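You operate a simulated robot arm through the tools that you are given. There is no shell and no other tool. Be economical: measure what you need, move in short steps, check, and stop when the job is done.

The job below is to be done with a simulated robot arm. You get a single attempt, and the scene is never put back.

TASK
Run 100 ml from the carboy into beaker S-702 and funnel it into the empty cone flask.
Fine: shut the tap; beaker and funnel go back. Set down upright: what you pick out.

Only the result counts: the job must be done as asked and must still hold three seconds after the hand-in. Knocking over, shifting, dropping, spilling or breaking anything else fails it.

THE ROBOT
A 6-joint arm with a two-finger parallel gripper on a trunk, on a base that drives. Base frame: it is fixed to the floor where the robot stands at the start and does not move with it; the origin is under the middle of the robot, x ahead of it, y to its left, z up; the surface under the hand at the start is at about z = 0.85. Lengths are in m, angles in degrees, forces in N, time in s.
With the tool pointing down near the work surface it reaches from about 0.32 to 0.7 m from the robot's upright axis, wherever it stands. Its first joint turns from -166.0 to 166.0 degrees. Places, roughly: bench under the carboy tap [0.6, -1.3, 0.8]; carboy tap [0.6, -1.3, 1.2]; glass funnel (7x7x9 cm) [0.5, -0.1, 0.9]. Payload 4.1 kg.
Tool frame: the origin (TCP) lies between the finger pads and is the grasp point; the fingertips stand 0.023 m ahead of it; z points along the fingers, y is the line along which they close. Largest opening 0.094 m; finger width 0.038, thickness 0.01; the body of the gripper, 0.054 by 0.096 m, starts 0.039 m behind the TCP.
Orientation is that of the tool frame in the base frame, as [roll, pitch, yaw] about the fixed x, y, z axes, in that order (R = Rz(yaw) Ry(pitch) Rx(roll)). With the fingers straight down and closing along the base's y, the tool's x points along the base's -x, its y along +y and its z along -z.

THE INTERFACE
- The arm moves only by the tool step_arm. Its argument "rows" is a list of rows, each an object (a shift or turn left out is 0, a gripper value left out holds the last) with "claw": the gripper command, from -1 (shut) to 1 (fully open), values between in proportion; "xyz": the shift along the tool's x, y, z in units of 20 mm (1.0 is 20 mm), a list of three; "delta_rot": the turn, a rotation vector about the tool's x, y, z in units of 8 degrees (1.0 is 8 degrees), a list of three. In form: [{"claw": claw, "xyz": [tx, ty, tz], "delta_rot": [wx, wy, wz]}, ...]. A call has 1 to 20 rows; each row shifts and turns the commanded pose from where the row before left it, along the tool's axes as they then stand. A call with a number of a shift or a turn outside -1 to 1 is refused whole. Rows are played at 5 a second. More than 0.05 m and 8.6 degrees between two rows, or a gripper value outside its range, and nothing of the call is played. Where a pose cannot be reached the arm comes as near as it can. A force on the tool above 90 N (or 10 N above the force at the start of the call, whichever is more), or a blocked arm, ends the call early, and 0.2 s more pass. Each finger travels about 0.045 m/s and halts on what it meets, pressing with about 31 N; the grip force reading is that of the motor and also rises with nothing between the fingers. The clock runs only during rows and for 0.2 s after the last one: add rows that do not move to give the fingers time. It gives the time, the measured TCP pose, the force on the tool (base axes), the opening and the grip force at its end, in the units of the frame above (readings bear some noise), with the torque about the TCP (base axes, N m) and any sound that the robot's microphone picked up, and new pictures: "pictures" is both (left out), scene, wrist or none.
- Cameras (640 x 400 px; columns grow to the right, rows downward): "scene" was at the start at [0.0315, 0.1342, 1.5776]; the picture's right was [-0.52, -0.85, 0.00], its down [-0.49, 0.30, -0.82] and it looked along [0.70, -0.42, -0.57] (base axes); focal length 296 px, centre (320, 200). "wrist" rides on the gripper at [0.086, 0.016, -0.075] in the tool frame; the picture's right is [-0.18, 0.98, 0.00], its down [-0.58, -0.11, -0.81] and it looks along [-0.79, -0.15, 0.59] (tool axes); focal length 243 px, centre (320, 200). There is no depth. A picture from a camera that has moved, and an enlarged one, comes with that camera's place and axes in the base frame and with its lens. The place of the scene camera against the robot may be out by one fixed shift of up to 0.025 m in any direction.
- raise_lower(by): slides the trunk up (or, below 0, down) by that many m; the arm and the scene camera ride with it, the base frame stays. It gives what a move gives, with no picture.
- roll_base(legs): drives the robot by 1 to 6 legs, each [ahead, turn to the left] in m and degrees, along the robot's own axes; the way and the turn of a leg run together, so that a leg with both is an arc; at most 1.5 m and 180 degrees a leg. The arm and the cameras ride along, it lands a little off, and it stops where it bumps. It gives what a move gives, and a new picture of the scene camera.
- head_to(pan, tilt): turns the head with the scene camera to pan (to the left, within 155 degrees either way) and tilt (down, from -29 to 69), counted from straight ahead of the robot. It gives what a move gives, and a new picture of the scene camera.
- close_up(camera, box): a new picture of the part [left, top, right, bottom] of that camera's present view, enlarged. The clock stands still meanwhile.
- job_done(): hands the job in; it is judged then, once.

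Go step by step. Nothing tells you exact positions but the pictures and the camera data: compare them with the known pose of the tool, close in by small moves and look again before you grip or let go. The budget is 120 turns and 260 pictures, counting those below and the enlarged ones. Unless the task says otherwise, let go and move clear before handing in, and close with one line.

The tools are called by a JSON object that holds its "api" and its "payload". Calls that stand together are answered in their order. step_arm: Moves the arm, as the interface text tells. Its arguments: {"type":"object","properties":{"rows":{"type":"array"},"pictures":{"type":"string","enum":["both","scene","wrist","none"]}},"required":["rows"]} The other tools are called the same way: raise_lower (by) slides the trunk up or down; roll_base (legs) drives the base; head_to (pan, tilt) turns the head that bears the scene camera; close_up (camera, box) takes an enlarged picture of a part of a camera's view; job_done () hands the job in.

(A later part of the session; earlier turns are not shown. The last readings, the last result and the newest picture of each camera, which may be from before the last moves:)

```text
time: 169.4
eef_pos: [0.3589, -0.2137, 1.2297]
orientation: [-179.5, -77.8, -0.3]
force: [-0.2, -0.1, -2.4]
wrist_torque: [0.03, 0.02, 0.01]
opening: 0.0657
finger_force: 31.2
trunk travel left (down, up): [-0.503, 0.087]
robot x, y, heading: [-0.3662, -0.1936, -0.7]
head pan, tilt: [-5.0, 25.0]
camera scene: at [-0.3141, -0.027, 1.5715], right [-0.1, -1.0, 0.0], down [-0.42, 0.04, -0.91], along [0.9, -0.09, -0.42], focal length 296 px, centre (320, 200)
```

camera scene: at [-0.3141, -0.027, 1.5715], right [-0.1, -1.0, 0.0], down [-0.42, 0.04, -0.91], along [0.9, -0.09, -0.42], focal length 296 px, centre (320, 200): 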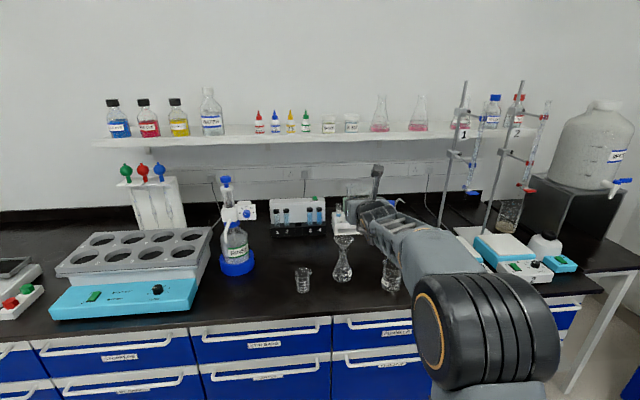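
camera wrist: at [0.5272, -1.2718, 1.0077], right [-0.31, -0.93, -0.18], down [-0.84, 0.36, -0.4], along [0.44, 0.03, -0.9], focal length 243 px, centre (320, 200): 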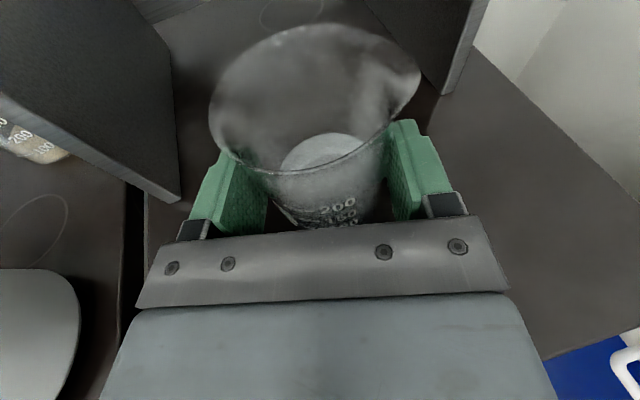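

I'm at the flask's y. I'll retract the arm for a comfortable pouring reach, then drive forward.

{"api": "step_arm", "payload": {"rows": [{"xyz": [-0.1, 0, -0.5]}, {"xyz": [-0.2, 0, -0.95]}, {"xyz": [-0.2, 0, -0.95]}, {"xyz": [-0.2, 0, -0.95]}, {"xyz": [-0.2, 0, -0.95]}, {"xyz": [-0.2, 0, -0.95]}, {"xyz": [-0.2, 0, -0.95]}, {"xyz": [-0.2, 0, -0.95]}, {"xyz": [-0.2, 0, -0.95]}, {"xyz": [-0.2, 0, -0.95]}, {"xyz": [-0.2, 0, -0.95]}, {"xyz": [-0.1, 0, -0.5]}, {}], "pictures": "none"}}

{"api": "roll_base", "payload": {"legs": [[0.3, 0]]}}

{"api": "head_to", "payload": {"pan": -15, "tilt": 42}}

{"api": "close_up", "payload": {"camera": "wrist", "box": [0, 0, 640, 400]}}

```text
time: 172.2
eef_pos: [0.1431, -0.2168, 1.2297]
orientation: [-179.5, -77.7, -0.4]
force: [-0.2, -0.2, -1.6]
wrist_torque: [-0.02, 0.03, -0.02]
opening: 0.0661
finger_force: 31.4
out of reach, approached as far as the arm can: row 6
trunk travel left (down, up): [-0.503, 0.087]
robot x, y, heading: [-0.3626, -0.195, -0.6]
head pan, tilt: [-5.0, 25.0]
```

```text
time: 174.2
eef_pos: [0.4472, -0.224, 1.2307]
orientation: [-179.6, -77.7, -0.7]
force: [0.0, -0.1, -1.1]
wrist_torque: [-0.03, 0.02, -0.01]
opening: 0.0658
finger_force: 30.4
trunk travel left (down, up): [-0.503, 0.087]
robot x, y, heading: [-0.0592, -0.1999, -0.9]
head pan, tilt: [-5.0, 25.0]
camera scene: at [-0.009, -0.0313, 1.5714], right [-0.1, -0.99, 0.0], down [-0.42, 0.04, -0.91], along [0.9, -0.09, -0.42], focal length 296 px, centre (320, 200)
```

scene: 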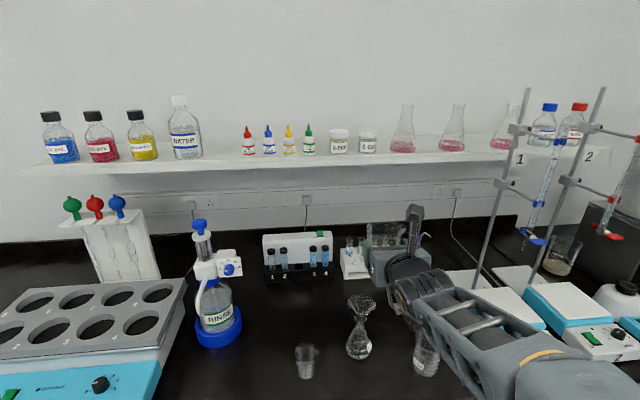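

```text
time: 175.1
eef_pos: [0.4478, -0.2239, 1.2305]
orientation: [-179.6, -77.7, -0.7]
force: [0.5, 0.4, -1.8]
wrist_torque: [0.03, 0.05, 0.01]
opening: 0.0659
finger_force: 31.1
trunk travel left (down, up): [-0.503, 0.087]
robot x, y, heading: [-0.0594, -0.2006, -0.8]
head pan, tilt: [-15.0, 42.0]
camera scene: at [-0.0207, -0.0447, 1.5453], right [-0.27, -0.96, 0.0], down [-0.64, 0.18, -0.74], along [0.72, -0.2, -0.67], focal length 296 px, centre (320, 200)
```

scene: 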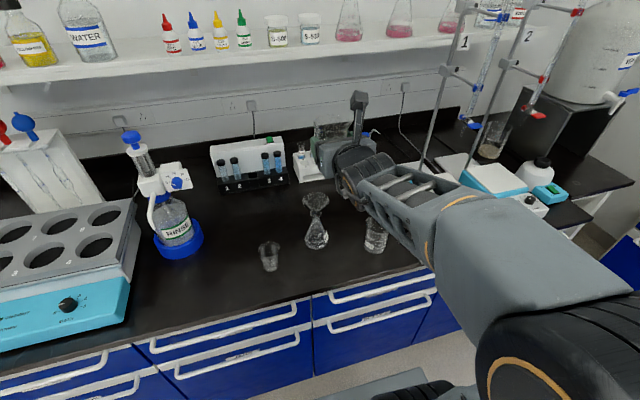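

```text
1.00 times, centred on (320, 200) of wrist (not enlarged: the box is as wide or as high as the picture)
camera zoom: at [0.3923, -0.2399, 1.3302], right [-0.04, -0.98, -0.18], down [-0.91, 0.11, -0.4], along [0.41, 0.15, -0.9], focal length 243 px, centre (320, 200)
```

zoom: 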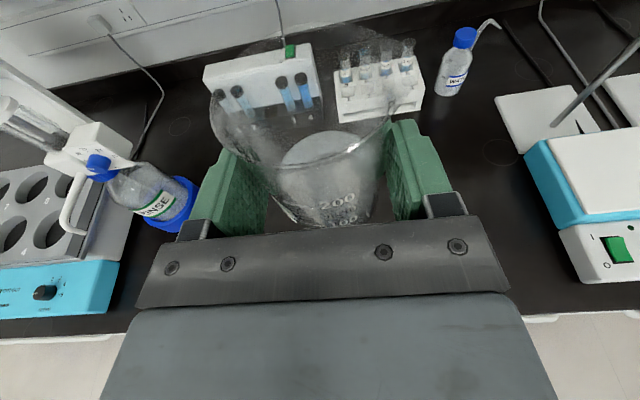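

Funnel confirmed at about (0.523, -0.206). I'll shift into line and tilt the beaker to 48°, still short of pouring, at height, then check.

{"api": "step_arm", "payload": {"rows": [{"xyz": [0, -0.5, 0]}, {"xyz": [0, -0.45, 0]}, {"delta_rot": [0, -0.8, 0]}, {"delta_rot": [0, -0.8, 0]}, {"delta_rot": [0, -0.8, 0]}, {"delta_rot": [0, -0.8, 0]}, {"delta_rot": [0, -0.8, 0]}, {"delta_rot": [0, -0.8, 0]}, {"delta_rot": [0, -0.7, 0]}, {"delta_rot": [0, -0.5, 0]}, {}]}}

```text
time: 177.4
eef_pos: [0.4465, -0.2095, 1.2374]
orientation: [-178.0, -50.0, 1.3]
force: [0.5, 0.1, -1.1]
wrist_torque: [-0.02, 0.01, 0.0]
opening: 0.0658
finger_force: 31.2
out of reach, approached as far as the arm can: row 1, 2, 4, 5, 6, 7
trunk travel left (down, up): [-0.503, 0.087]
robot x, y, heading: [-0.061, -0.2007, -1.2]
head pan, tilt: [-15.0, 42.0]
camera scene: at [-0.0207, -0.0447, 1.5452], right [-0.27, -0.96, 0.0], down [-0.64, 0.18, -0.74], along [0.71, -0.2, -0.67], focal length 296 px, centre (320, 200)
camera wrist: at [0.4466, -0.2282, 1.3504], right [-0.07, -0.98, -0.16], down [-1.0, 0.06, 0.08], along [-0.07, 0.17, -0.98], focal length 243 px, centre (320, 200)
```

scene: 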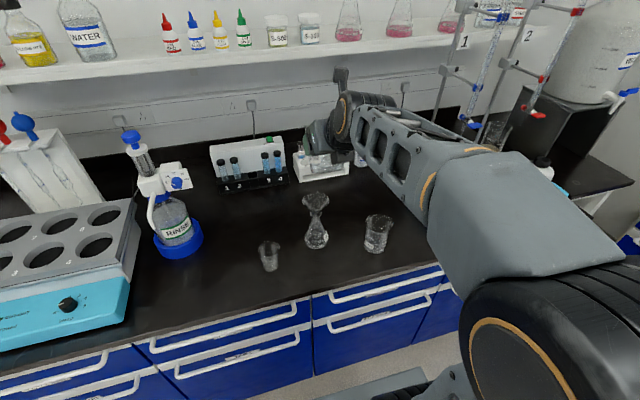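
wrist: 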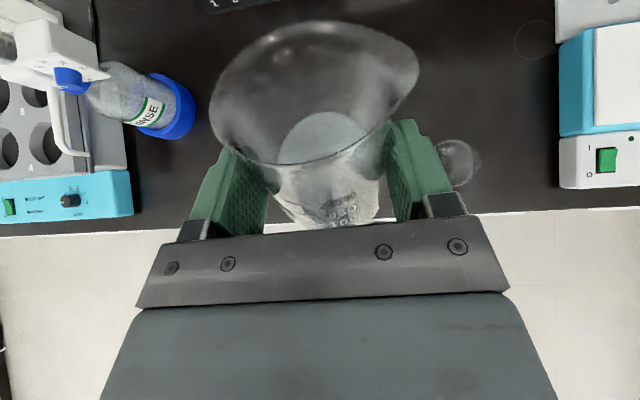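

Some rows hit an arm limit and the tilt is at 28°, with nothing spilled. I'll continue tilting in smaller steps.

{"api": "step_arm", "payload": {"rows": [{"delta_rot": [0, -0.5, 0]}, {"delta_rot": [0, -0.5, 0]}, {"delta_rot": [0, -0.5, 0]}, {"delta_rot": [0, -0.5, 0]}, {"delta_rot": [0, -0.5, 0]}, {}], "pictures": "wrist"}}

```text
time: 178.8
eef_pos: [0.4482, -0.2104, 1.2378]
orientation: [-178.4, -30.0, 2.4]
force: [-0.3, -0.6, -1.7]
wrist_torque: [-0.03, 0.0, -0.01]
opening: 0.0659
finger_force: 31.1
trunk travel left (down, up): [-0.503, 0.087]
robot x, y, heading: [-0.0577, -0.2058, -0.7]
head pan, tilt: [-15.0, 42.0]
camera wrist: at [0.4859, -0.227, 1.3441], right [-0.1, -0.99, -0.12], down [-0.91, 0.05, 0.41], along [-0.4, 0.15, -0.9], focal length 243 px, centre (320, 200)
```

wrist: 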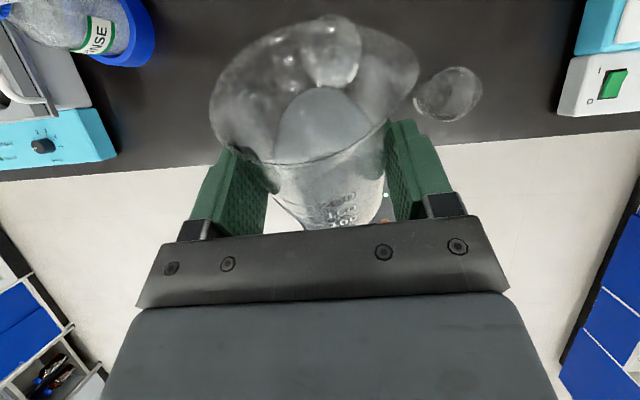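

Tilt is about 48° with the water safely inside and the funnel ahead. I'll lower with the trunk to bring the lip just above the funnel.

{"api": "step_arm", "payload": {"rows": [{"xyz": [0.15, -0.25, 0.1]}, {}], "pictures": "none"}}

{"api": "raise_lower", "payload": {"by": -0.165}}

{"api": "close_up", "payload": {"camera": "wrist", "box": [160, 0, 500, 220]}}

{"api": "close_up", "payload": {"camera": "scene", "box": [200, 50, 440, 260]}}

```text
time: 179.4
eef_pos: [0.4521, -0.2087, 1.2367]
orientation: [-178.3, -30.0, 2.4]
force: [0.1, 0.1, -2.5]
wrist_torque: [-0.01, -0.07, 0.02]
opening: 0.0658
finger_force: 31.2
out of reach, approached as far as the arm can: row 1
trunk travel left (down, up): [-0.503, 0.087]
robot x, y, heading: [-0.062, -0.1976, -1.0]
head pan, tilt: [-15.0, 42.0]
```

```text
time: 181.3
eef_pos: [0.4506, -0.2093, 1.0719]
orientation: [-178.3, -30.2, 2.5]
force: [0.3, -0.1, -1.9]
wrist_torque: [-0.01, 0.0, -0.01]
opening: 0.0659
finger_force: 30.9
trunk travel left (down, up): [-0.338, 0.252]
robot x, y, heading: [-0.0624, -0.1984, -0.8]
head pan, tilt: [-15.0, 42.0]
```

```text
1.82 times, centred on (330, 110) of wrist
camera zoom: at [0.4889, -0.2262, 1.1787], right [-0.1, -0.99, -0.12], down [-0.91, 0.05, 0.41], along [-0.4, 0.15, -0.91], focal length 441 px, centre (302, 364)
```

zoom: 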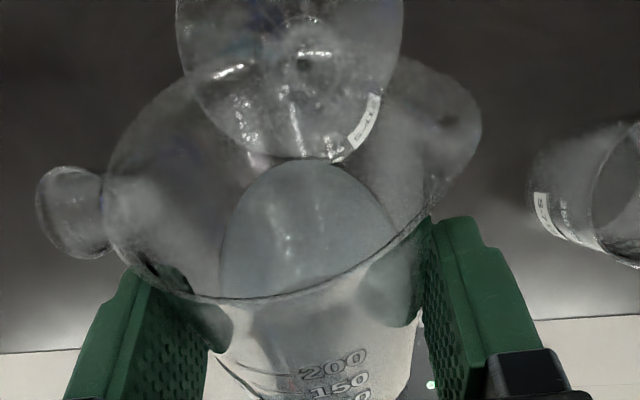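

```text
1.90 times, centred on (320, 155) of scene
camera zoom: at [-0.0207, -0.0447, 1.3802], right [-0.27, -0.96, 0.0], down [-0.64, 0.18, -0.74], along [0.71, -0.2, -0.67], focal length 565 px, centre (320, 286)
```

zoom: 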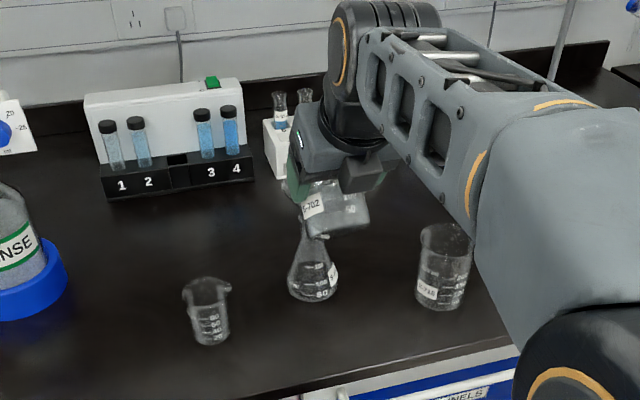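

The lip is above the funnel's near part; the funnel centre measures about (0.526, -0.204). I'll tilt to about 61° while moving slightly forward, then check.

{"api": "step_arm", "payload": {"rows": [{"xyz": [0.1, -0.06, 0.14], "delta_rot": [0, -0.415, 0]}, {"xyz": [0.1, -0.06, 0.14], "delta_rot": [0, -0.415, 0]}, {"xyz": [0.1, -0.06, 0.14], "delta_rot": [0, -0.415, 0]}, {"xyz": [0.1, -0.06, 0.14], "delta_rot": [0, -0.415, 0]}, {}], "pictures": "none"}}

{"api": "close_up", "payload": {"camera": "wrist", "box": [160, 0, 500, 220]}}

{"api": "close_up", "payload": {"camera": "scene", "box": [280, 110, 370, 200]}}

```text
time: 182.5
eef_pos: [0.4611, -0.2184, 1.0628]
orientation: [-178.3, -16.8, 3.2]
force: [-0.3, 0.1, -1.6]
wrist_torque: [0.0, 0.06, 0.01]
opening: 0.0658
finger_force: 30.7
out of reach, approached as far as the arm can: row 2, 3, 4
trunk travel left (down, up): [-0.338, 0.252]
robot x, y, heading: [-0.0597, -0.1998, -1.0]
head pan, tilt: [-15.0, 42.0]
```

```text
1.82 times, centred on (330, 110) of wrist
camera zoom: at [0.5235, -0.2327, 1.159], right [-0.11, -0.99, -0.08], down [-0.79, 0.04, 0.61], along [-0.6, 0.13, -0.79], focal length 441 px, centre (302, 364)
```

zoom: 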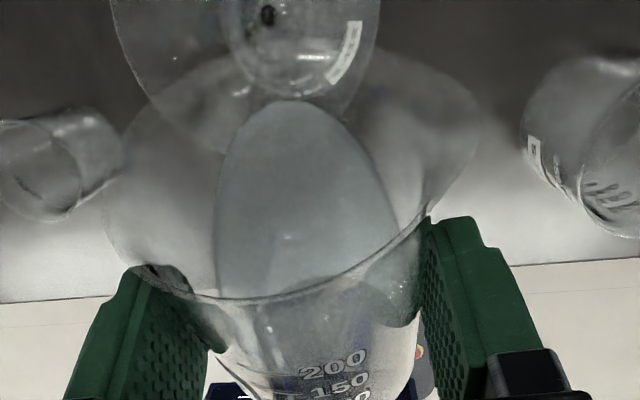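

```text
4.44 times, centred on (325, 155) of scene
camera zoom: at [-0.0206, -0.0447, 1.3802], right [-0.27, -0.96, 0.0], down [-0.64, 0.18, -0.74], along [0.71, -0.2, -0.67], focal length 1317 px, centre (298, 400)
```

zoom: 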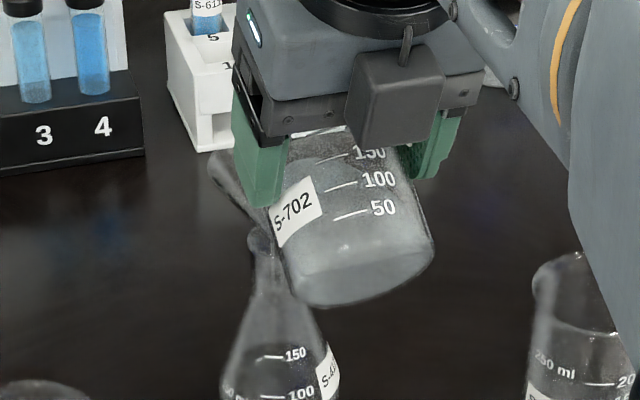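

The arm is at a wrist limit straight ahead and drifted 1.5 cm in y, so I won't pour yet. I'll untilt a little, raise, and turn the base left so the funnel lies to the arm's right, where this posture works better.

{"api": "step_arm", "payload": {"rows": [{"delta_rot": [0, 0.7, 0]}, {"delta_rot": [0, 0.7, 0]}, {"delta_rot": [0, 0.7, 0]}, {}], "pictures": "none"}}

{"api": "raise_lower", "payload": {"by": 0.12}}

{"api": "roll_base", "payload": {"legs": [[0, 15]]}}

```text
time: 183.5
eef_pos: [0.4618, -0.2184, 1.0637]
orientation: [-178.4, -33.8, 2.3]
force: [-0.1, -0.2, -2.6]
wrist_torque: [-0.02, -0.01, -0.01]
opening: 0.0658
finger_force: 31.2
trunk travel left (down, up): [-0.338, 0.252]
robot x, y, heading: [-0.0604, -0.199, -0.8]
head pan, tilt: [-15.0, 42.0]
```

```text
time: 185.0
eef_pos: [0.4621, -0.2181, 1.1833]
orientation: [-178.3, -33.5, 2.4]
force: [0.4, -0.3, -1.6]
wrist_torque: [0.02, -0.01, 0.02]
opening: 0.0661
finger_force: 30.9
trunk travel left (down, up): [-0.458, 0.132]
robot x, y, heading: [-0.0601, -0.201, -1.0]
head pan, tilt: [-15.0, 42.0]
```

```text
time: 186.3
eef_pos: [0.448, -0.0833, 1.1835]
orientation: [-178.3, -33.6, 17.3]
force: [-0.2, 0.3, -1.0]
wrist_torque: [0.0, 0.01, 0.03]
opening: 0.0659
finger_force: 30.9
trunk travel left (down, up): [-0.458, 0.132]
robot x, y, heading: [-0.061, -0.2039, 13.7]
head pan, tilt: [-15.0, 42.0]
camera scene: at [-0.0587, -0.0434, 1.5002], right [-0.02, -1.0, 0.0], down [-0.67, 0.01, -0.74], along [0.74, -0.01, -0.67], focal length 296 px, centre (320, 200)
```

scene: 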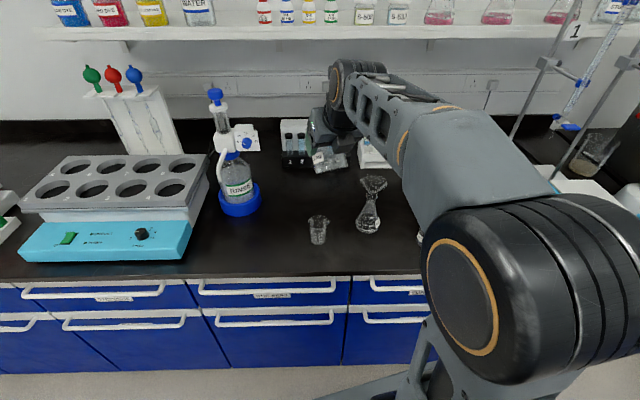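

Now I'll shift the beaker right to bring its lip back over the funnel's line.

{"api": "step_arm", "payload": {"rows": [{"xyz": [-0.16, 0.86, -0.106]}, {"xyz": [-0.16, 0.86, -0.106]}, {"xyz": [-0.16, 0.86, -0.106]}, {"xyz": [-0.16, 0.86, -0.106]}, {"xyz": [-0.16, 0.86, -0.106]}, {"xyz": [-0.16, 0.86, -0.106]}, {"xyz": [-0.16, 0.86, -0.106]}, {"xyz": [-0.16, 0.86, -0.106]}, {}], "pictures": "none"}}

{"api": "close_up", "payload": {"camera": "wrist", "box": [160, 0, 500, 220]}}

```text
time: 188.3
eef_pos: [0.4628, -0.2228, 1.18]
orientation: [-178.2, -33.6, 17.2]
force: [0.5, -0.6, -1.2]
wrist_torque: [-0.01, 0.04, -0.01]
opening: 0.0659
finger_force: 31.4
trunk travel left (down, up): [-0.458, 0.132]
robot x, y, heading: [-0.0578, -0.2032, 14.1]
head pan, tilt: [-15.0, 42.0]
```

```text
1.82 times, centred on (330, 110) of wrist
camera zoom: at [0.4978, -0.2311, 1.2892], right [0.16, -0.98, -0.13], down [-0.92, -0.2, 0.35], along [-0.37, 0.06, -0.93], focal length 441 px, centre (302, 364)
```

zoom: 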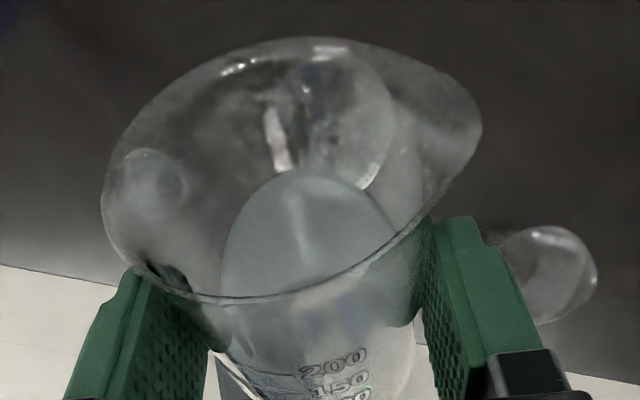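

Everything's in reach now. I'll lower to just above the funnel and check alignment.

{"api": "raise_lower", "payload": {"by": -0.115}}

{"api": "close_up", "payload": {"camera": "wrist", "box": [160, 0, 500, 220]}}

{"api": "close_up", "payload": {"camera": "scene", "box": [310, 60, 450, 200]}}

```text
time: 189.8
eef_pos: [0.4634, -0.2225, 1.0644]
orientation: [-178.3, -33.5, 17.2]
force: [0.1, -0.5, -1.9]
wrist_torque: [0.0, -0.02, 0.01]
opening: 0.0661
finger_force: 31.1
trunk travel left (down, up): [-0.343, 0.247]
robot x, y, heading: [-0.058, -0.2015, 13.9]
head pan, tilt: [-15.0, 42.0]
```

```text
1.82 times, centred on (330, 110) of wrist
camera zoom: at [0.4977, -0.2309, 1.1741], right [0.16, -0.98, -0.13], down [-0.92, -0.2, 0.35], along [-0.37, 0.06, -0.93], focal length 441 px, centre (302, 364)
```

zoom: 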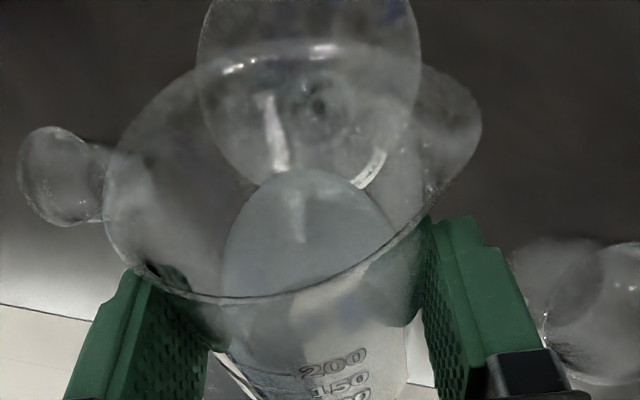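

```text
2.86 times, centred on (380, 130) of scene
camera zoom: at [-0.0587, -0.0437, 1.3852], right [-0.02, -1.0, 0.0], down [-0.67, 0.01, -0.74], along [0.74, -0.01, -0.67], focal length 847 px, centre (149, 400)
```

zoom: 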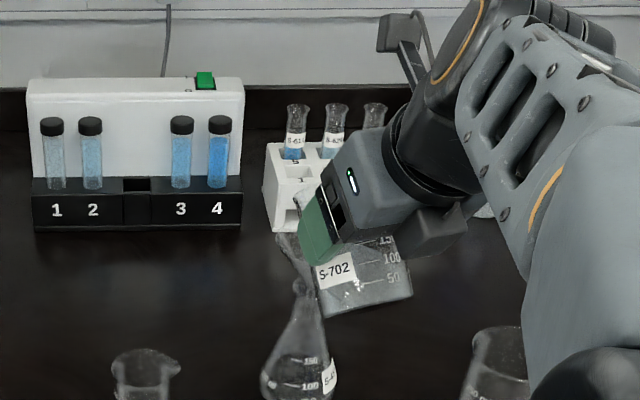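

Alignment looks good: the lip is over the funnel's near half, with the funnel centre at about (0.53, -0.205). I'll tilt slowly to about 62° and look.

{"api": "step_arm", "payload": {"rows": [{"xyz": [0.087, 0, -0.026], "delta_rot": [0, -0.45, 0]}, {"xyz": [0.087, 0, -0.026], "delta_rot": [0, -0.45, 0]}, {"xyz": [0.087, 0, -0.026], "delta_rot": [0, -0.45, 0]}, {"xyz": [0.087, 0, -0.026], "delta_rot": [0, -0.45, 0]}, {"xyz": [0.087, 0, -0.026], "delta_rot": [0, -0.45, 0]}, {}], "pictures": "none"}}

{"api": "close_up", "payload": {"camera": "wrist", "box": [160, 0, 500, 220]}}

{"api": "close_up", "payload": {"camera": "scene", "box": [345, 100, 415, 200]}}

```text
time: 191.2
eef_pos: [0.4696, -0.2212, 1.0701]
orientation: [-178.6, -15.6, 17.8]
force: [-0.2, 0.7, -1.6]
wrist_torque: [-0.02, -0.03, 0.0]
opening: 0.066
finger_force: 30.6
trunk travel left (down, up): [-0.343, 0.247]
robot x, y, heading: [-0.0625, -0.2011, 14.3]
head pan, tilt: [-15.0, 42.0]
```

```text
1.82 times, centred on (330, 110) of wrist
camera zoom: at [0.535, -0.2183, 1.1647], right [0.14, -0.99, -0.07], down [-0.77, -0.15, 0.62], along [-0.63, -0.03, -0.78], focal length 441 px, centre (302, 364)
```

zoom: 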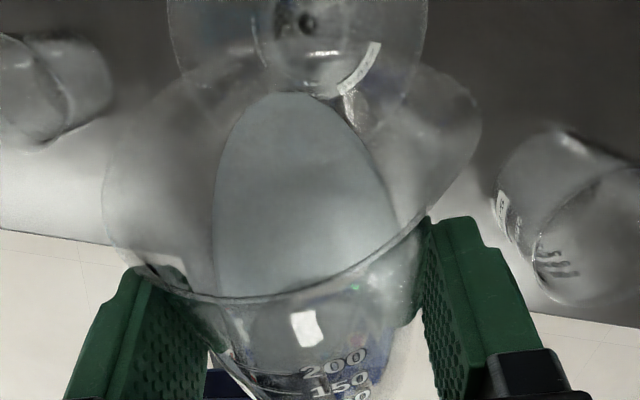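

```text
4.00 times, centred on (380, 150) of scene
camera zoom: at [-0.0585, -0.0436, 1.3852], right [-0.02, -1.0, 0.0], down [-0.67, 0.01, -0.74], along [0.74, -0.01, -0.67], focal length 1186 px, centre (80, 400)
```

zoom: 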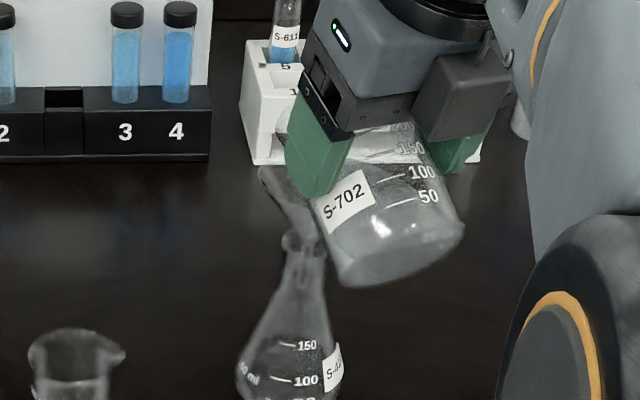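

Everything tracks exactly and the water nears the lip. I'll pour slowly now to 72°, keeping the lip fixed over the funnel.

{"api": "step_arm", "payload": {"rows": [{"xyz": [0.086, 0, -0.094], "delta_rot": [0, -0.3125, 0]}, {}, {"xyz": [0.086, 0, -0.094], "delta_rot": [0, -0.3125, 0]}, {}, {"xyz": [0.086, 0, -0.094], "delta_rot": [0, -0.3125, 0]}, {}, {"xyz": [0.086, 0, -0.094], "delta_rot": [0, -0.3125, 0]}, {}], "pictures": "none"}}

{"api": "close_up", "payload": {"camera": "wrist", "box": [160, 0, 500, 220]}}

{"api": "close_up", "payload": {"camera": "scene", "box": [345, 100, 415, 200]}}

```text
time: 193.0
eef_pos: [0.4747, -0.2192, 1.0804]
orientation: [-178.7, -5.6, 18.0]
force: [-0.8, 0.8, -2.0]
wrist_torque: [0.0, -0.02, 0.0]
opening: 0.0658
finger_force: 31.0
trunk travel left (down, up): [-0.343, 0.247]
robot x, y, heading: [-0.0607, -0.1976, 14.1]
head pan, tilt: [-15.0, 42.0]
```

```text
1.82 times, centred on (330, 110) of wrist
camera zoom: at [0.5544, -0.2117, 1.1613], right [0.13, -0.99, -0.04], down [-0.65, -0.12, 0.75], along [-0.75, -0.07, -0.66], focal length 441 px, centre (302, 364)
```

zoom: 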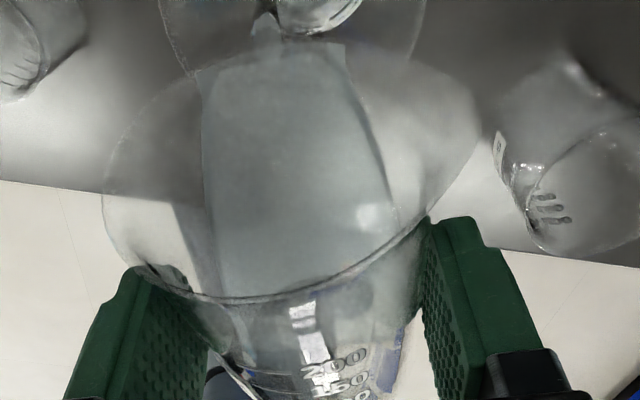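

```text
4.00 times, centred on (380, 150) of scene
camera zoom: at [-0.0585, -0.0436, 1.3852], right [-0.02, -1.0, 0.0], down [-0.67, 0.01, -0.74], along [0.74, -0.01, -0.67], focal length 1186 px, centre (80, 400)
```

zoom: 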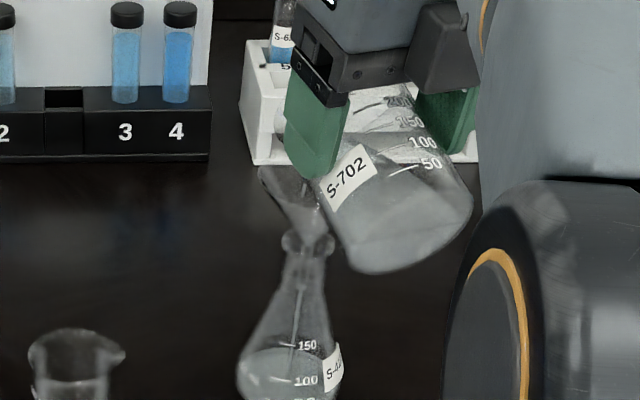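

It's pouring into the funnel and running into the flask. I'll pause a moment and then continue slowly.

{"api": "step_arm", "payload": {"rows": [{}, {}, {}, {}, {}, {}, {}, {}], "pictures": "none"}}

{"api": "close_up", "payload": {"camera": "wrist", "box": [160, 0, 500, 220]}}

{"api": "close_up", "payload": {"camera": "scene", "box": [345, 110, 415, 210]}}

```text
time: 194.8
eef_pos: [0.4735, -0.2185, 1.0794]
orientation: [-178.6, -5.6, 18.0]
force: [-0.7, -0.4, -1.5]
wrist_torque: [-0.02, 0.01, 0.0]
opening: 0.066
finger_force: 30.9
trunk travel left (down, up): [-0.343, 0.247]
robot x, y, heading: [-0.0621, -0.1988, 14.0]
head pan, tilt: [-15.0, 42.0]
```

```text
1.82 times, centred on (330, 110) of wrist
camera zoom: at [0.5542, -0.2119, 1.1614], right [0.13, -0.99, -0.04], down [-0.65, -0.12, 0.75], along [-0.75, -0.07, -0.66], focal length 441 px, centre (302, 364)
```

zoom: 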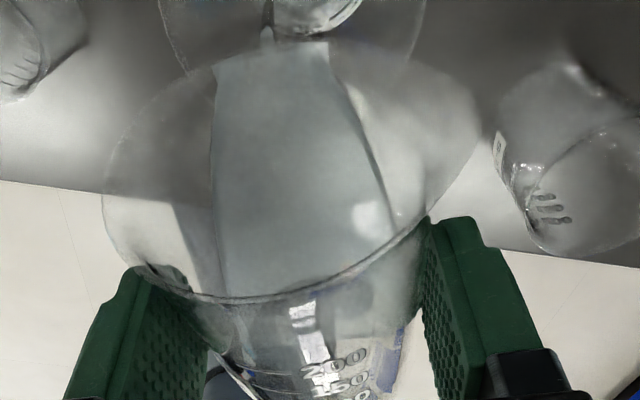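

```text
4.00 times, centred on (380, 160) of scene
camera zoom: at [-0.0586, -0.0437, 1.3852], right [-0.02, -1.0, 0.0], down [-0.67, 0.01, -0.74], along [0.74, -0.01, -0.67], focal length 1186 px, centre (80, 360)
```

zoom: 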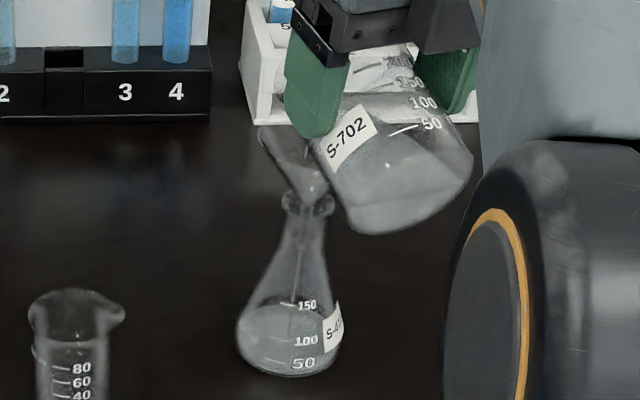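

Flow is steady and clean. I'll continue slowly to 90°.

{"api": "step_arm", "payload": {"rows": [{"xyz": [0.076, 0, -0.084], "delta_rot": [0, -0.281, 0]}, {}, {"xyz": [0.076, 0, -0.084], "delta_rot": [0, -0.281, 0]}, {}, {"xyz": [0.076, 0, -0.084], "delta_rot": [0, -0.281, 0]}, {}, {"xyz": [0.076, 0, -0.084], "delta_rot": [0, -0.281, 0]}, {}, {"xyz": [0.076, 0, -0.084], "delta_rot": [0, -0.281, 0]}, {}, {"xyz": [0.076, 0, -0.084], "delta_rot": [0, -0.281, 0]}, {}, {"xyz": [0.076, 0, -0.084], "delta_rot": [0, -0.281, 0]}, {}, {"xyz": [0.076, 0, -0.084], "delta_rot": [0, -0.281, 0]}, {}], "pictures": "none"}}

{"api": "close_up", "payload": {"camera": "wrist", "box": [160, 0, 500, 220]}}

{"api": "close_up", "payload": {"camera": "scene", "box": [345, 110, 415, 210]}}

```text
time: 198.2
eef_pos: [0.4843, -0.2149, 1.0912]
orientation: [-178.5, 12.4, 18.5]
force: [0.2, -0.6, -1.4]
wrist_torque: [-0.01, 0.01, -0.03]
opening: 0.066
finger_force: 30.7
trunk travel left (down, up): [-0.343, 0.247]
robot x, y, heading: [-0.0639, -0.2006, 14.0]
head pan, tilt: [-15.0, 42.0]
```

```text
1.82 times, centred on (330, 110) of wrist
camera zoom: at [0.585, -0.2009, 1.1444], right [0.14, -0.99, 0.02], down [-0.4, -0.04, 0.91], along [-0.9, -0.13, -0.41], focal length 441 px, centre (302, 364)
```

zoom: 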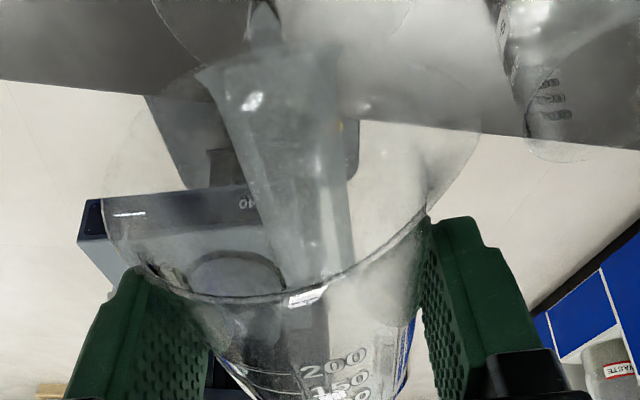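

```text
4.00 times, centred on (380, 160) of scene
camera zoom: at [-0.0586, -0.0436, 1.3852], right [-0.02, -1.0, 0.0], down [-0.67, 0.01, -0.74], along [0.74, -0.01, -0.67], focal length 1186 px, centre (80, 360)
```

zoom: 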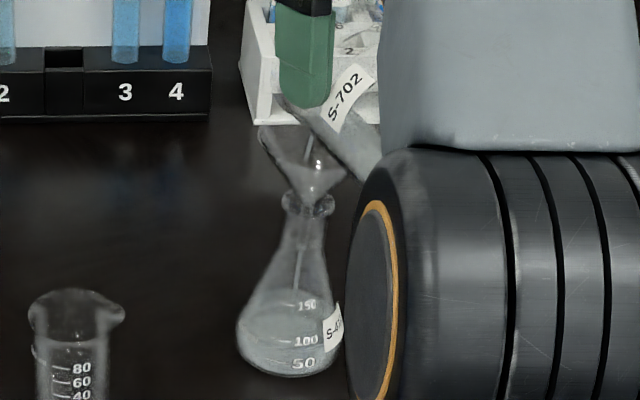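

Nearly done. I'll continue to 108° and wait for it to drain.

{"api": "step_arm", "payload": {"rows": [{"xyz": [0.076, 0, -0.084], "delta_rot": [0, -0.281, 0]}, {}, {"xyz": [0.076, 0, -0.084], "delta_rot": [0, -0.281, 0]}, {}, {"xyz": [0.076, 0, -0.084], "delta_rot": [0, -0.281, 0]}, {"xyz": [0.076, 0, -0.084], "delta_rot": [0, -0.281, 0]}, {"xyz": [0.076, 0, -0.084], "delta_rot": [0, -0.281, 0]}, {"xyz": [0.076, 0, -0.084], "delta_rot": [0, -0.281, 0]}, {"xyz": [0.076, 0, -0.084], "delta_rot": [0, -0.281, 0]}, {"xyz": [0.076, 0, -0.084], "delta_rot": [0, -0.281, 0]}, {}, {}, {}, {}, {}, {}, {}, {}], "pictures": "none"}}

{"api": "close_up", "payload": {"camera": "wrist", "box": [160, 0, 500, 220]}}

{"api": "close_up", "payload": {"camera": "scene", "box": [345, 110, 415, 210]}}

```text
time: 202.0
eef_pos: [0.4393, -0.2145, 1.0251]
orientation: [-178.6, 30.2, 19.0]
force: [-3.2, -0.3, 13.3]
wrist_torque: [0.04, -0.31, 0.02]
opening: 0.0663
finger_force: 31.1
out of reach, approached as far as the arm can: row 1, 3, 5, 6, 7, 8, 9, 10
trunk travel left (down, up): [-0.343, 0.247]
robot x, y, heading: [-0.0623, -0.2009, 13.9]
head pan, tilt: [-15.0, 42.0]
```

```text
1.82 times, centred on (330, 110) of wrist
camera zoom: at [0.5507, -0.1952, 1.045], right [0.16, -0.98, 0.07], down [-0.12, 0.05, 0.99], along [-0.98, -0.16, -0.11], focal length 441 px, centre (302, 364)
```

zoom: 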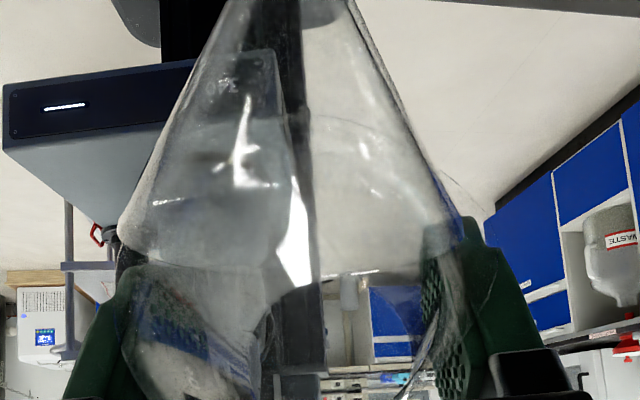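

```text
4.00 times, centred on (380, 160) of scene
camera zoom: at [-0.0601, -0.0436, 1.3852], right [-0.02, -1.0, 0.0], down [-0.67, 0.01, -0.74], along [0.74, -0.01, -0.67], focal length 1186 px, centre (80, 360)
```

zoom: 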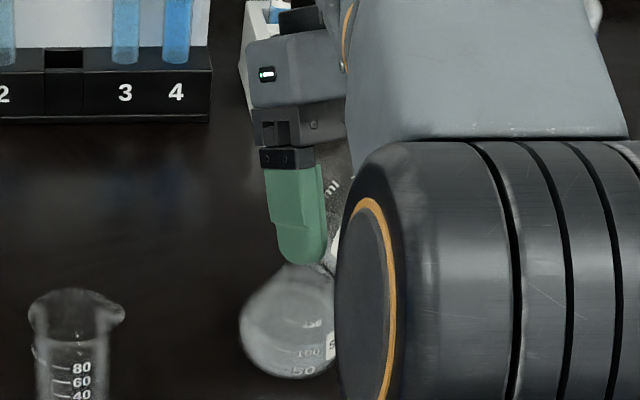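

The arm hit its limit and sagged back and down, with 13 N upward, probably the wrist camera touching the funnel rim. I'll raise straight up a little with the trunk and look carefully.

{"api": "raise_lower", "payload": {"by": 0.02}}

{"api": "close_up", "payload": {"camera": "wrist", "box": [0, 0, 640, 400]}}

{"api": "close_up", "payload": {"camera": "scene", "box": [310, 60, 450, 220]}}

```text
time: 202.6
eef_pos: [0.4402, -0.2132, 1.0441]
orientation: [-178.3, 30.2, 19.2]
force: [-0.3, 0.4, -1.1]
wrist_torque: [0.04, -0.02, -0.01]
opening: 0.0662
finger_force: 31.4
trunk travel left (down, up): [-0.363, 0.227]
robot x, y, heading: [-0.0601, -0.1987, 14.4]
head pan, tilt: [-15.0, 42.0]
```

```text
1.00 times, centred on (320, 200) of wrist (not enlarged: the box is as wide or as high as the picture)
camera zoom: at [0.5518, -0.1951, 1.0639], right [0.16, -0.98, 0.07], down [-0.12, 0.05, 0.99], along [-0.98, -0.16, -0.11], focal length 243 px, centre (320, 200)
```

zoom: 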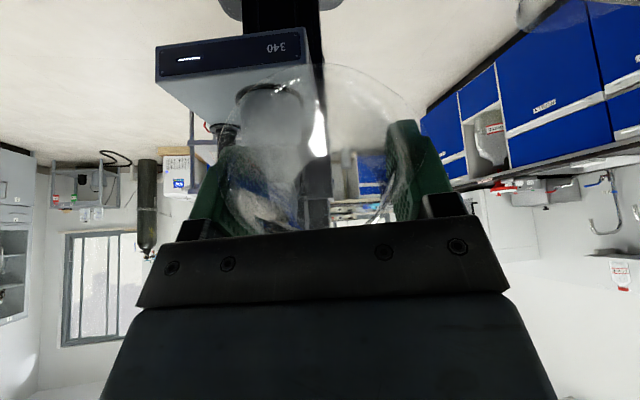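

```text
2.50 times, centred on (380, 140) of scene
camera zoom: at [-0.0586, -0.0436, 1.4052], right [-0.02, -1.0, 0.0], down [-0.67, 0.01, -0.74], along [0.74, -0.01, -0.67], focal length 741 px, centre (170, 350)
```

zoom: 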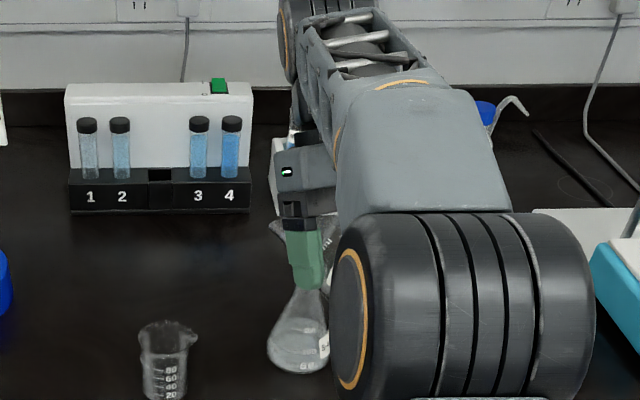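

The contact is gone and the flask is standing. I'll raise further and inspect.

{"api": "raise_lower", "payload": {"by": 0.15}}

{"api": "head_to", "payload": {"pan": -25, "tilt": 45}}

{"api": "close_up", "payload": {"camera": "scene", "box": [260, 60, 420, 220]}}

{"api": "close_up", "payload": {"camera": "wrist", "box": [160, 0, 500, 220]}}

```text
time: 204.4
eef_pos: [0.4411, -0.2148, 1.1943]
orientation: [-178.4, 30.2, 19.1]
force: [-0.4, 0.0, -1.0]
wrist_torque: [0.0, -0.04, -0.05]
opening: 0.0665
finger_force: 30.8
trunk travel left (down, up): [-0.513, 0.077]
robot x, y, heading: [-0.0624, -0.2001, 13.9]
head pan, tilt: [-15.0, 42.0]
```

```text
time: 205.1
eef_pos: [0.4416, -0.214, 1.1943]
orientation: [-178.4, 30.2, 19.2]
force: [-0.4, -0.2, -0.9]
wrist_torque: [-0.01, 0.01, -0.03]
opening: 0.0662
finger_force: 31.2
trunk travel left (down, up): [-0.513, 0.077]
robot x, y, heading: [-0.0624, -0.2002, 14.2]
head pan, tilt: [-25.0, 45.0]
camera scene: at [-0.0624, -0.0576, 1.5509], right [-0.19, -0.98, 0.0], down [-0.69, 0.13, -0.71], along [0.69, -0.13, -0.71], focal length 296 px, centre (320, 200)
```

scene: 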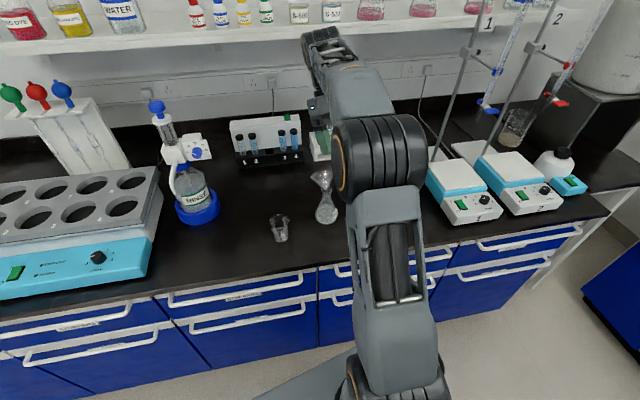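

```text
2.50 times, centred on (340, 140) of scene
camera zoom: at [-0.0624, -0.0576, 1.5509], right [-0.19, -0.98, 0.0], down [-0.69, 0.13, -0.71], along [0.69, -0.13, -0.71], focal length 741 px, centre (270, 350)
```

zoom: 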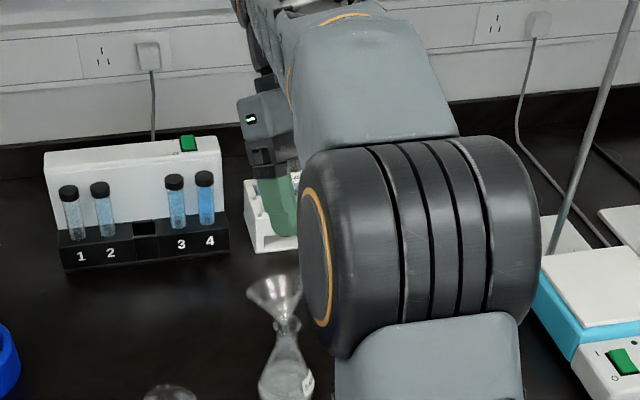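

```text
1.82 times, centred on (330, 110) of wrist
camera zoom: at [0.5517, -0.1951, 1.2144], right [0.16, -0.98, 0.07], down [-0.12, 0.05, 0.99], along [-0.98, -0.16, -0.11], focal length 441 px, centre (302, 364)
```

zoom: 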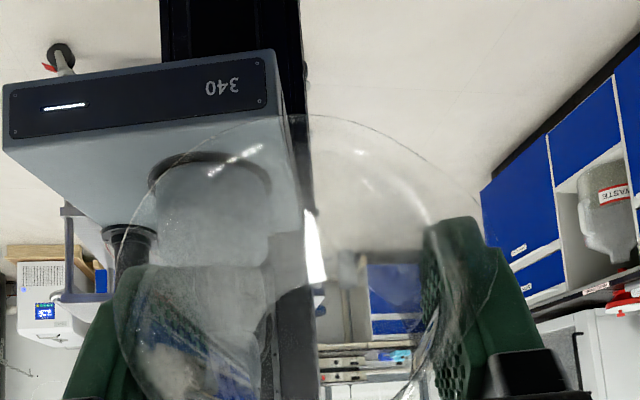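

The beaker looks empty and the funnel is still seated. I'll zoom in on the flask, the level and the bench for any spill.

{"api": "close_up", "payload": {"camera": "scene", "box": [295, 160, 355, 235]}}

{"api": "close_up", "payload": {"camera": "scene", "box": [220, 150, 380, 270]}}

```text
5.33 times, centred on (325, 198) of scene
camera zoom: at [-0.0624, -0.0576, 1.5509], right [-0.19, -0.98, 0.0], down [-0.69, 0.13, -0.71], along [0.69, -0.13, -0.71], focal length 1581 px, centre (293, 213)
```

zoom: 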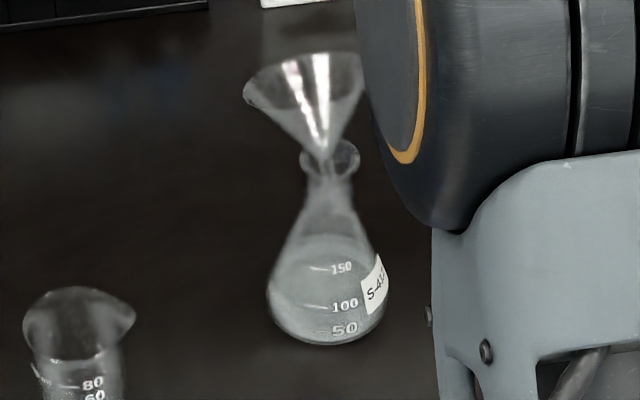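

```text
3.33 times, centred on (300, 210) of scene
camera zoom: at [-0.0624, -0.0576, 1.5509], right [-0.19, -0.98, 0.0], down [-0.69, 0.13, -0.71], along [0.69, -0.13, -0.71], focal length 988 px, centre (387, 167)
```

zoom: 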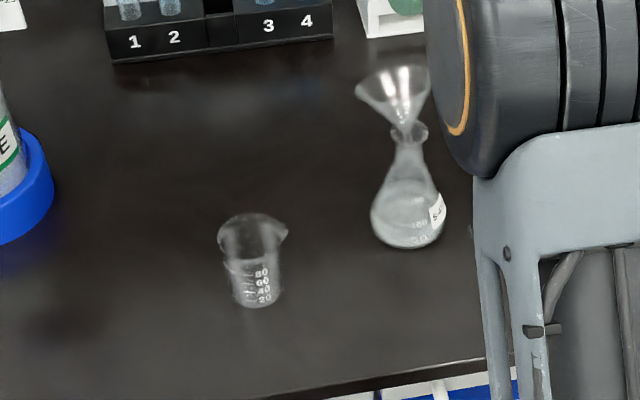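

The flask reads near 100 ml, with no puddle visible and the funnel in place. I'll turn the beaker upright again, up here.

{"api": "step_arm", "payload": {"rows": [{"delta_rot": [0, 0.8, 0]}, {"delta_rot": [0, 0.8, 0]}, {"delta_rot": [0, 0.8, 0]}, {"delta_rot": [0, 0.8, 0]}, {"delta_rot": [0, 0.8, 0]}, {"delta_rot": [0, 0.8, 0]}, {"delta_rot": [0, 0.8, 0]}, {"delta_rot": [0, 0.8, 0]}, {"delta_rot": [0, 0.8, 0]}, {"delta_rot": [0, 0.8, 0]}, {"delta_rot": [0, 0.8, 0]}, {"delta_rot": [0, 0.8, 0]}, {"delta_rot": [0, 0.8, 0]}, {}], "pictures": "wrist"}}

```text
time: 208.1
eef_pos: [0.4404, -0.2144, 1.1958]
orientation: [-177.8, -53.0, 16.5]
force: [-0.2, -0.4, -1.2]
wrist_torque: [0.01, 0.02, -0.01]
opening: 0.0662
finger_force: 30.7
trunk travel left (down, up): [-0.513, 0.077]
robot x, y, heading: [-0.0584, -0.2008, 14.1]
head pan, tilt: [-25.0, 45.0]
camera wrist: at [0.4387, -0.2347, 1.3074], right [0.2, -0.96, -0.17], down [-0.98, -0.21, 0.02], along [-0.06, 0.16, -0.99], focal length 243 px, centre (320, 200)
```

wrist: 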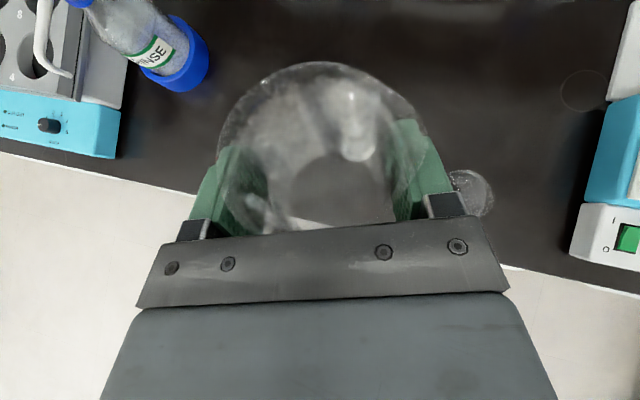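

The beaker has pivoted in the grip from that contact, so it now seems upright with the tool pitched about 40° down. I'll look closer.

{"api": "close_up", "payload": {"camera": "wrist", "box": [180, 40, 460, 240]}}

{"api": "close_up", "payload": {"camera": "scene", "box": [240, 40, 440, 240]}}

```text
2.00 times, centred on (320, 140) of wrist
camera zoom: at [0.4387, -0.2347, 1.3074], right [0.2, -0.96, -0.17], down [-0.98, -0.21, 0.02], along [-0.06, 0.16, -0.99], focal length 485 px, centre (320, 320)
```

zoom: 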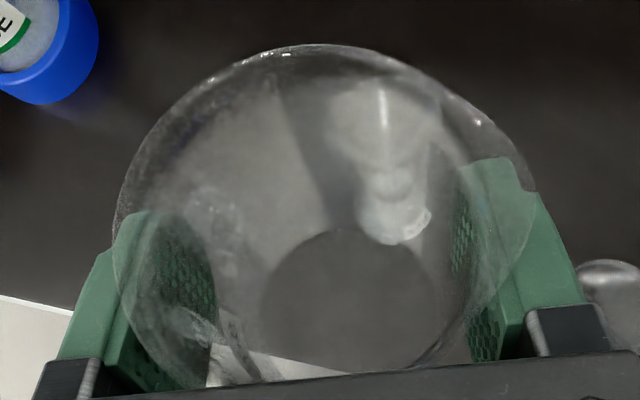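

```text
2.00 times, centred on (340, 140) of scene
camera zoom: at [-0.0625, -0.0577, 1.5509], right [-0.19, -0.98, 0.0], down [-0.69, 0.14, -0.71], along [0.69, -0.14, -0.71], focal length 593 px, centre (280, 320)
```

zoom: 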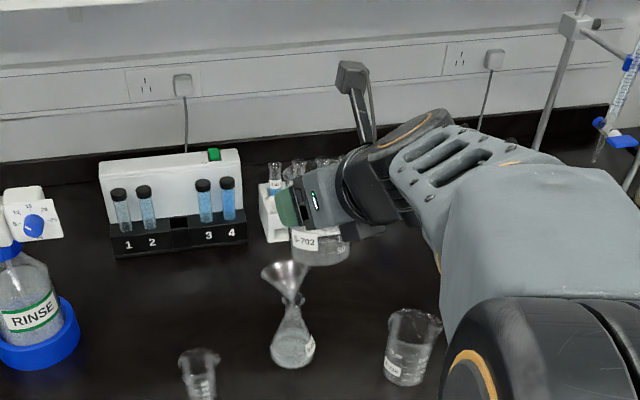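

The beaker is tilted about 10° forward in its current pose. I'll level it, then back away and drive to its original spot.

{"api": "step_arm", "payload": {"rows": [{"delta_rot": [0, 0.65, 0]}, {"delta_rot": [0, 0.6, 0]}, {}], "pictures": "none"}}

{"api": "roll_base", "payload": {"legs": [[-0.15, 0], [0, -104], [0.23, 0], [0, 90]]}}

{"api": "close_up", "payload": {"camera": "wrist", "box": [180, 40, 460, 240]}}

```text
time: 208.9
eef_pos: [0.4404, -0.2146, 1.1941]
orientation: [-177.0, -63.0, 15.5]
force: [0.8, 0.3, -1.1]
wrist_torque: [0.03, 0.01, -0.01]
opening: 0.0661
finger_force: 31.0
trunk travel left (down, up): [-0.513, 0.077]
robot x, y, heading: [-0.0632, -0.1996, 14.1]
head pan, tilt: [-25.0, 45.0]
```

```text
time: 219.9
eef_pos: [0.2796, -0.5939, 1.1951]
orientation: [-177.1, -62.9, 2.7]
force: [-0.1, -0.3, -1.6]
wrist_torque: [0.02, -0.01, 0.0]
opening: 0.0659
finger_force: 31.0
trunk travel left (down, up): [-0.513, 0.077]
robot x, y, heading: [-0.2053, -0.4689, 0.8]
head pan, tilt: [-25.0, 45.0]
camera scene: at [-0.1783, -0.3242, 1.5509], right [-0.41, -0.91, 0.0], down [-0.65, 0.29, -0.71], along [0.65, -0.29, -0.71], focal length 296 px, centre (320, 200)
```

scene: 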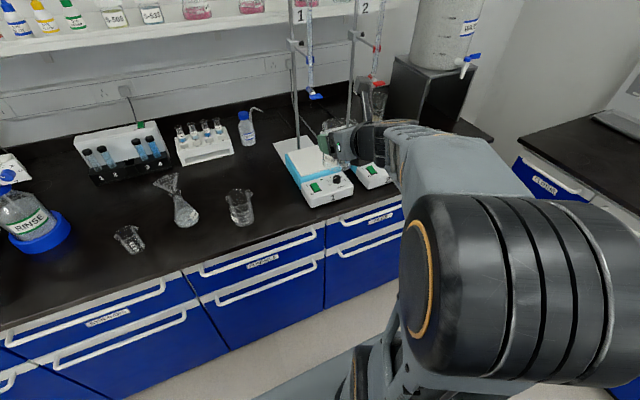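

```text
2.00 times, centred on (320, 140) of wrist
camera zoom: at [0.2532, -0.6148, 1.3046], right [0.01, -0.98, -0.19], down [-0.99, 0.02, -0.15], along [0.15, 0.19, -0.97], focal length 485 px, centre (320, 320)
```

zoom: 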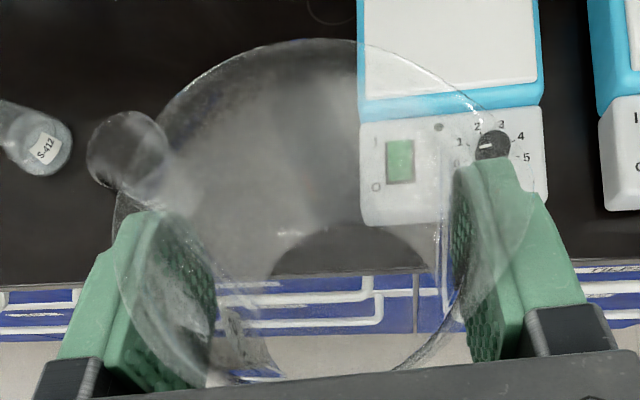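

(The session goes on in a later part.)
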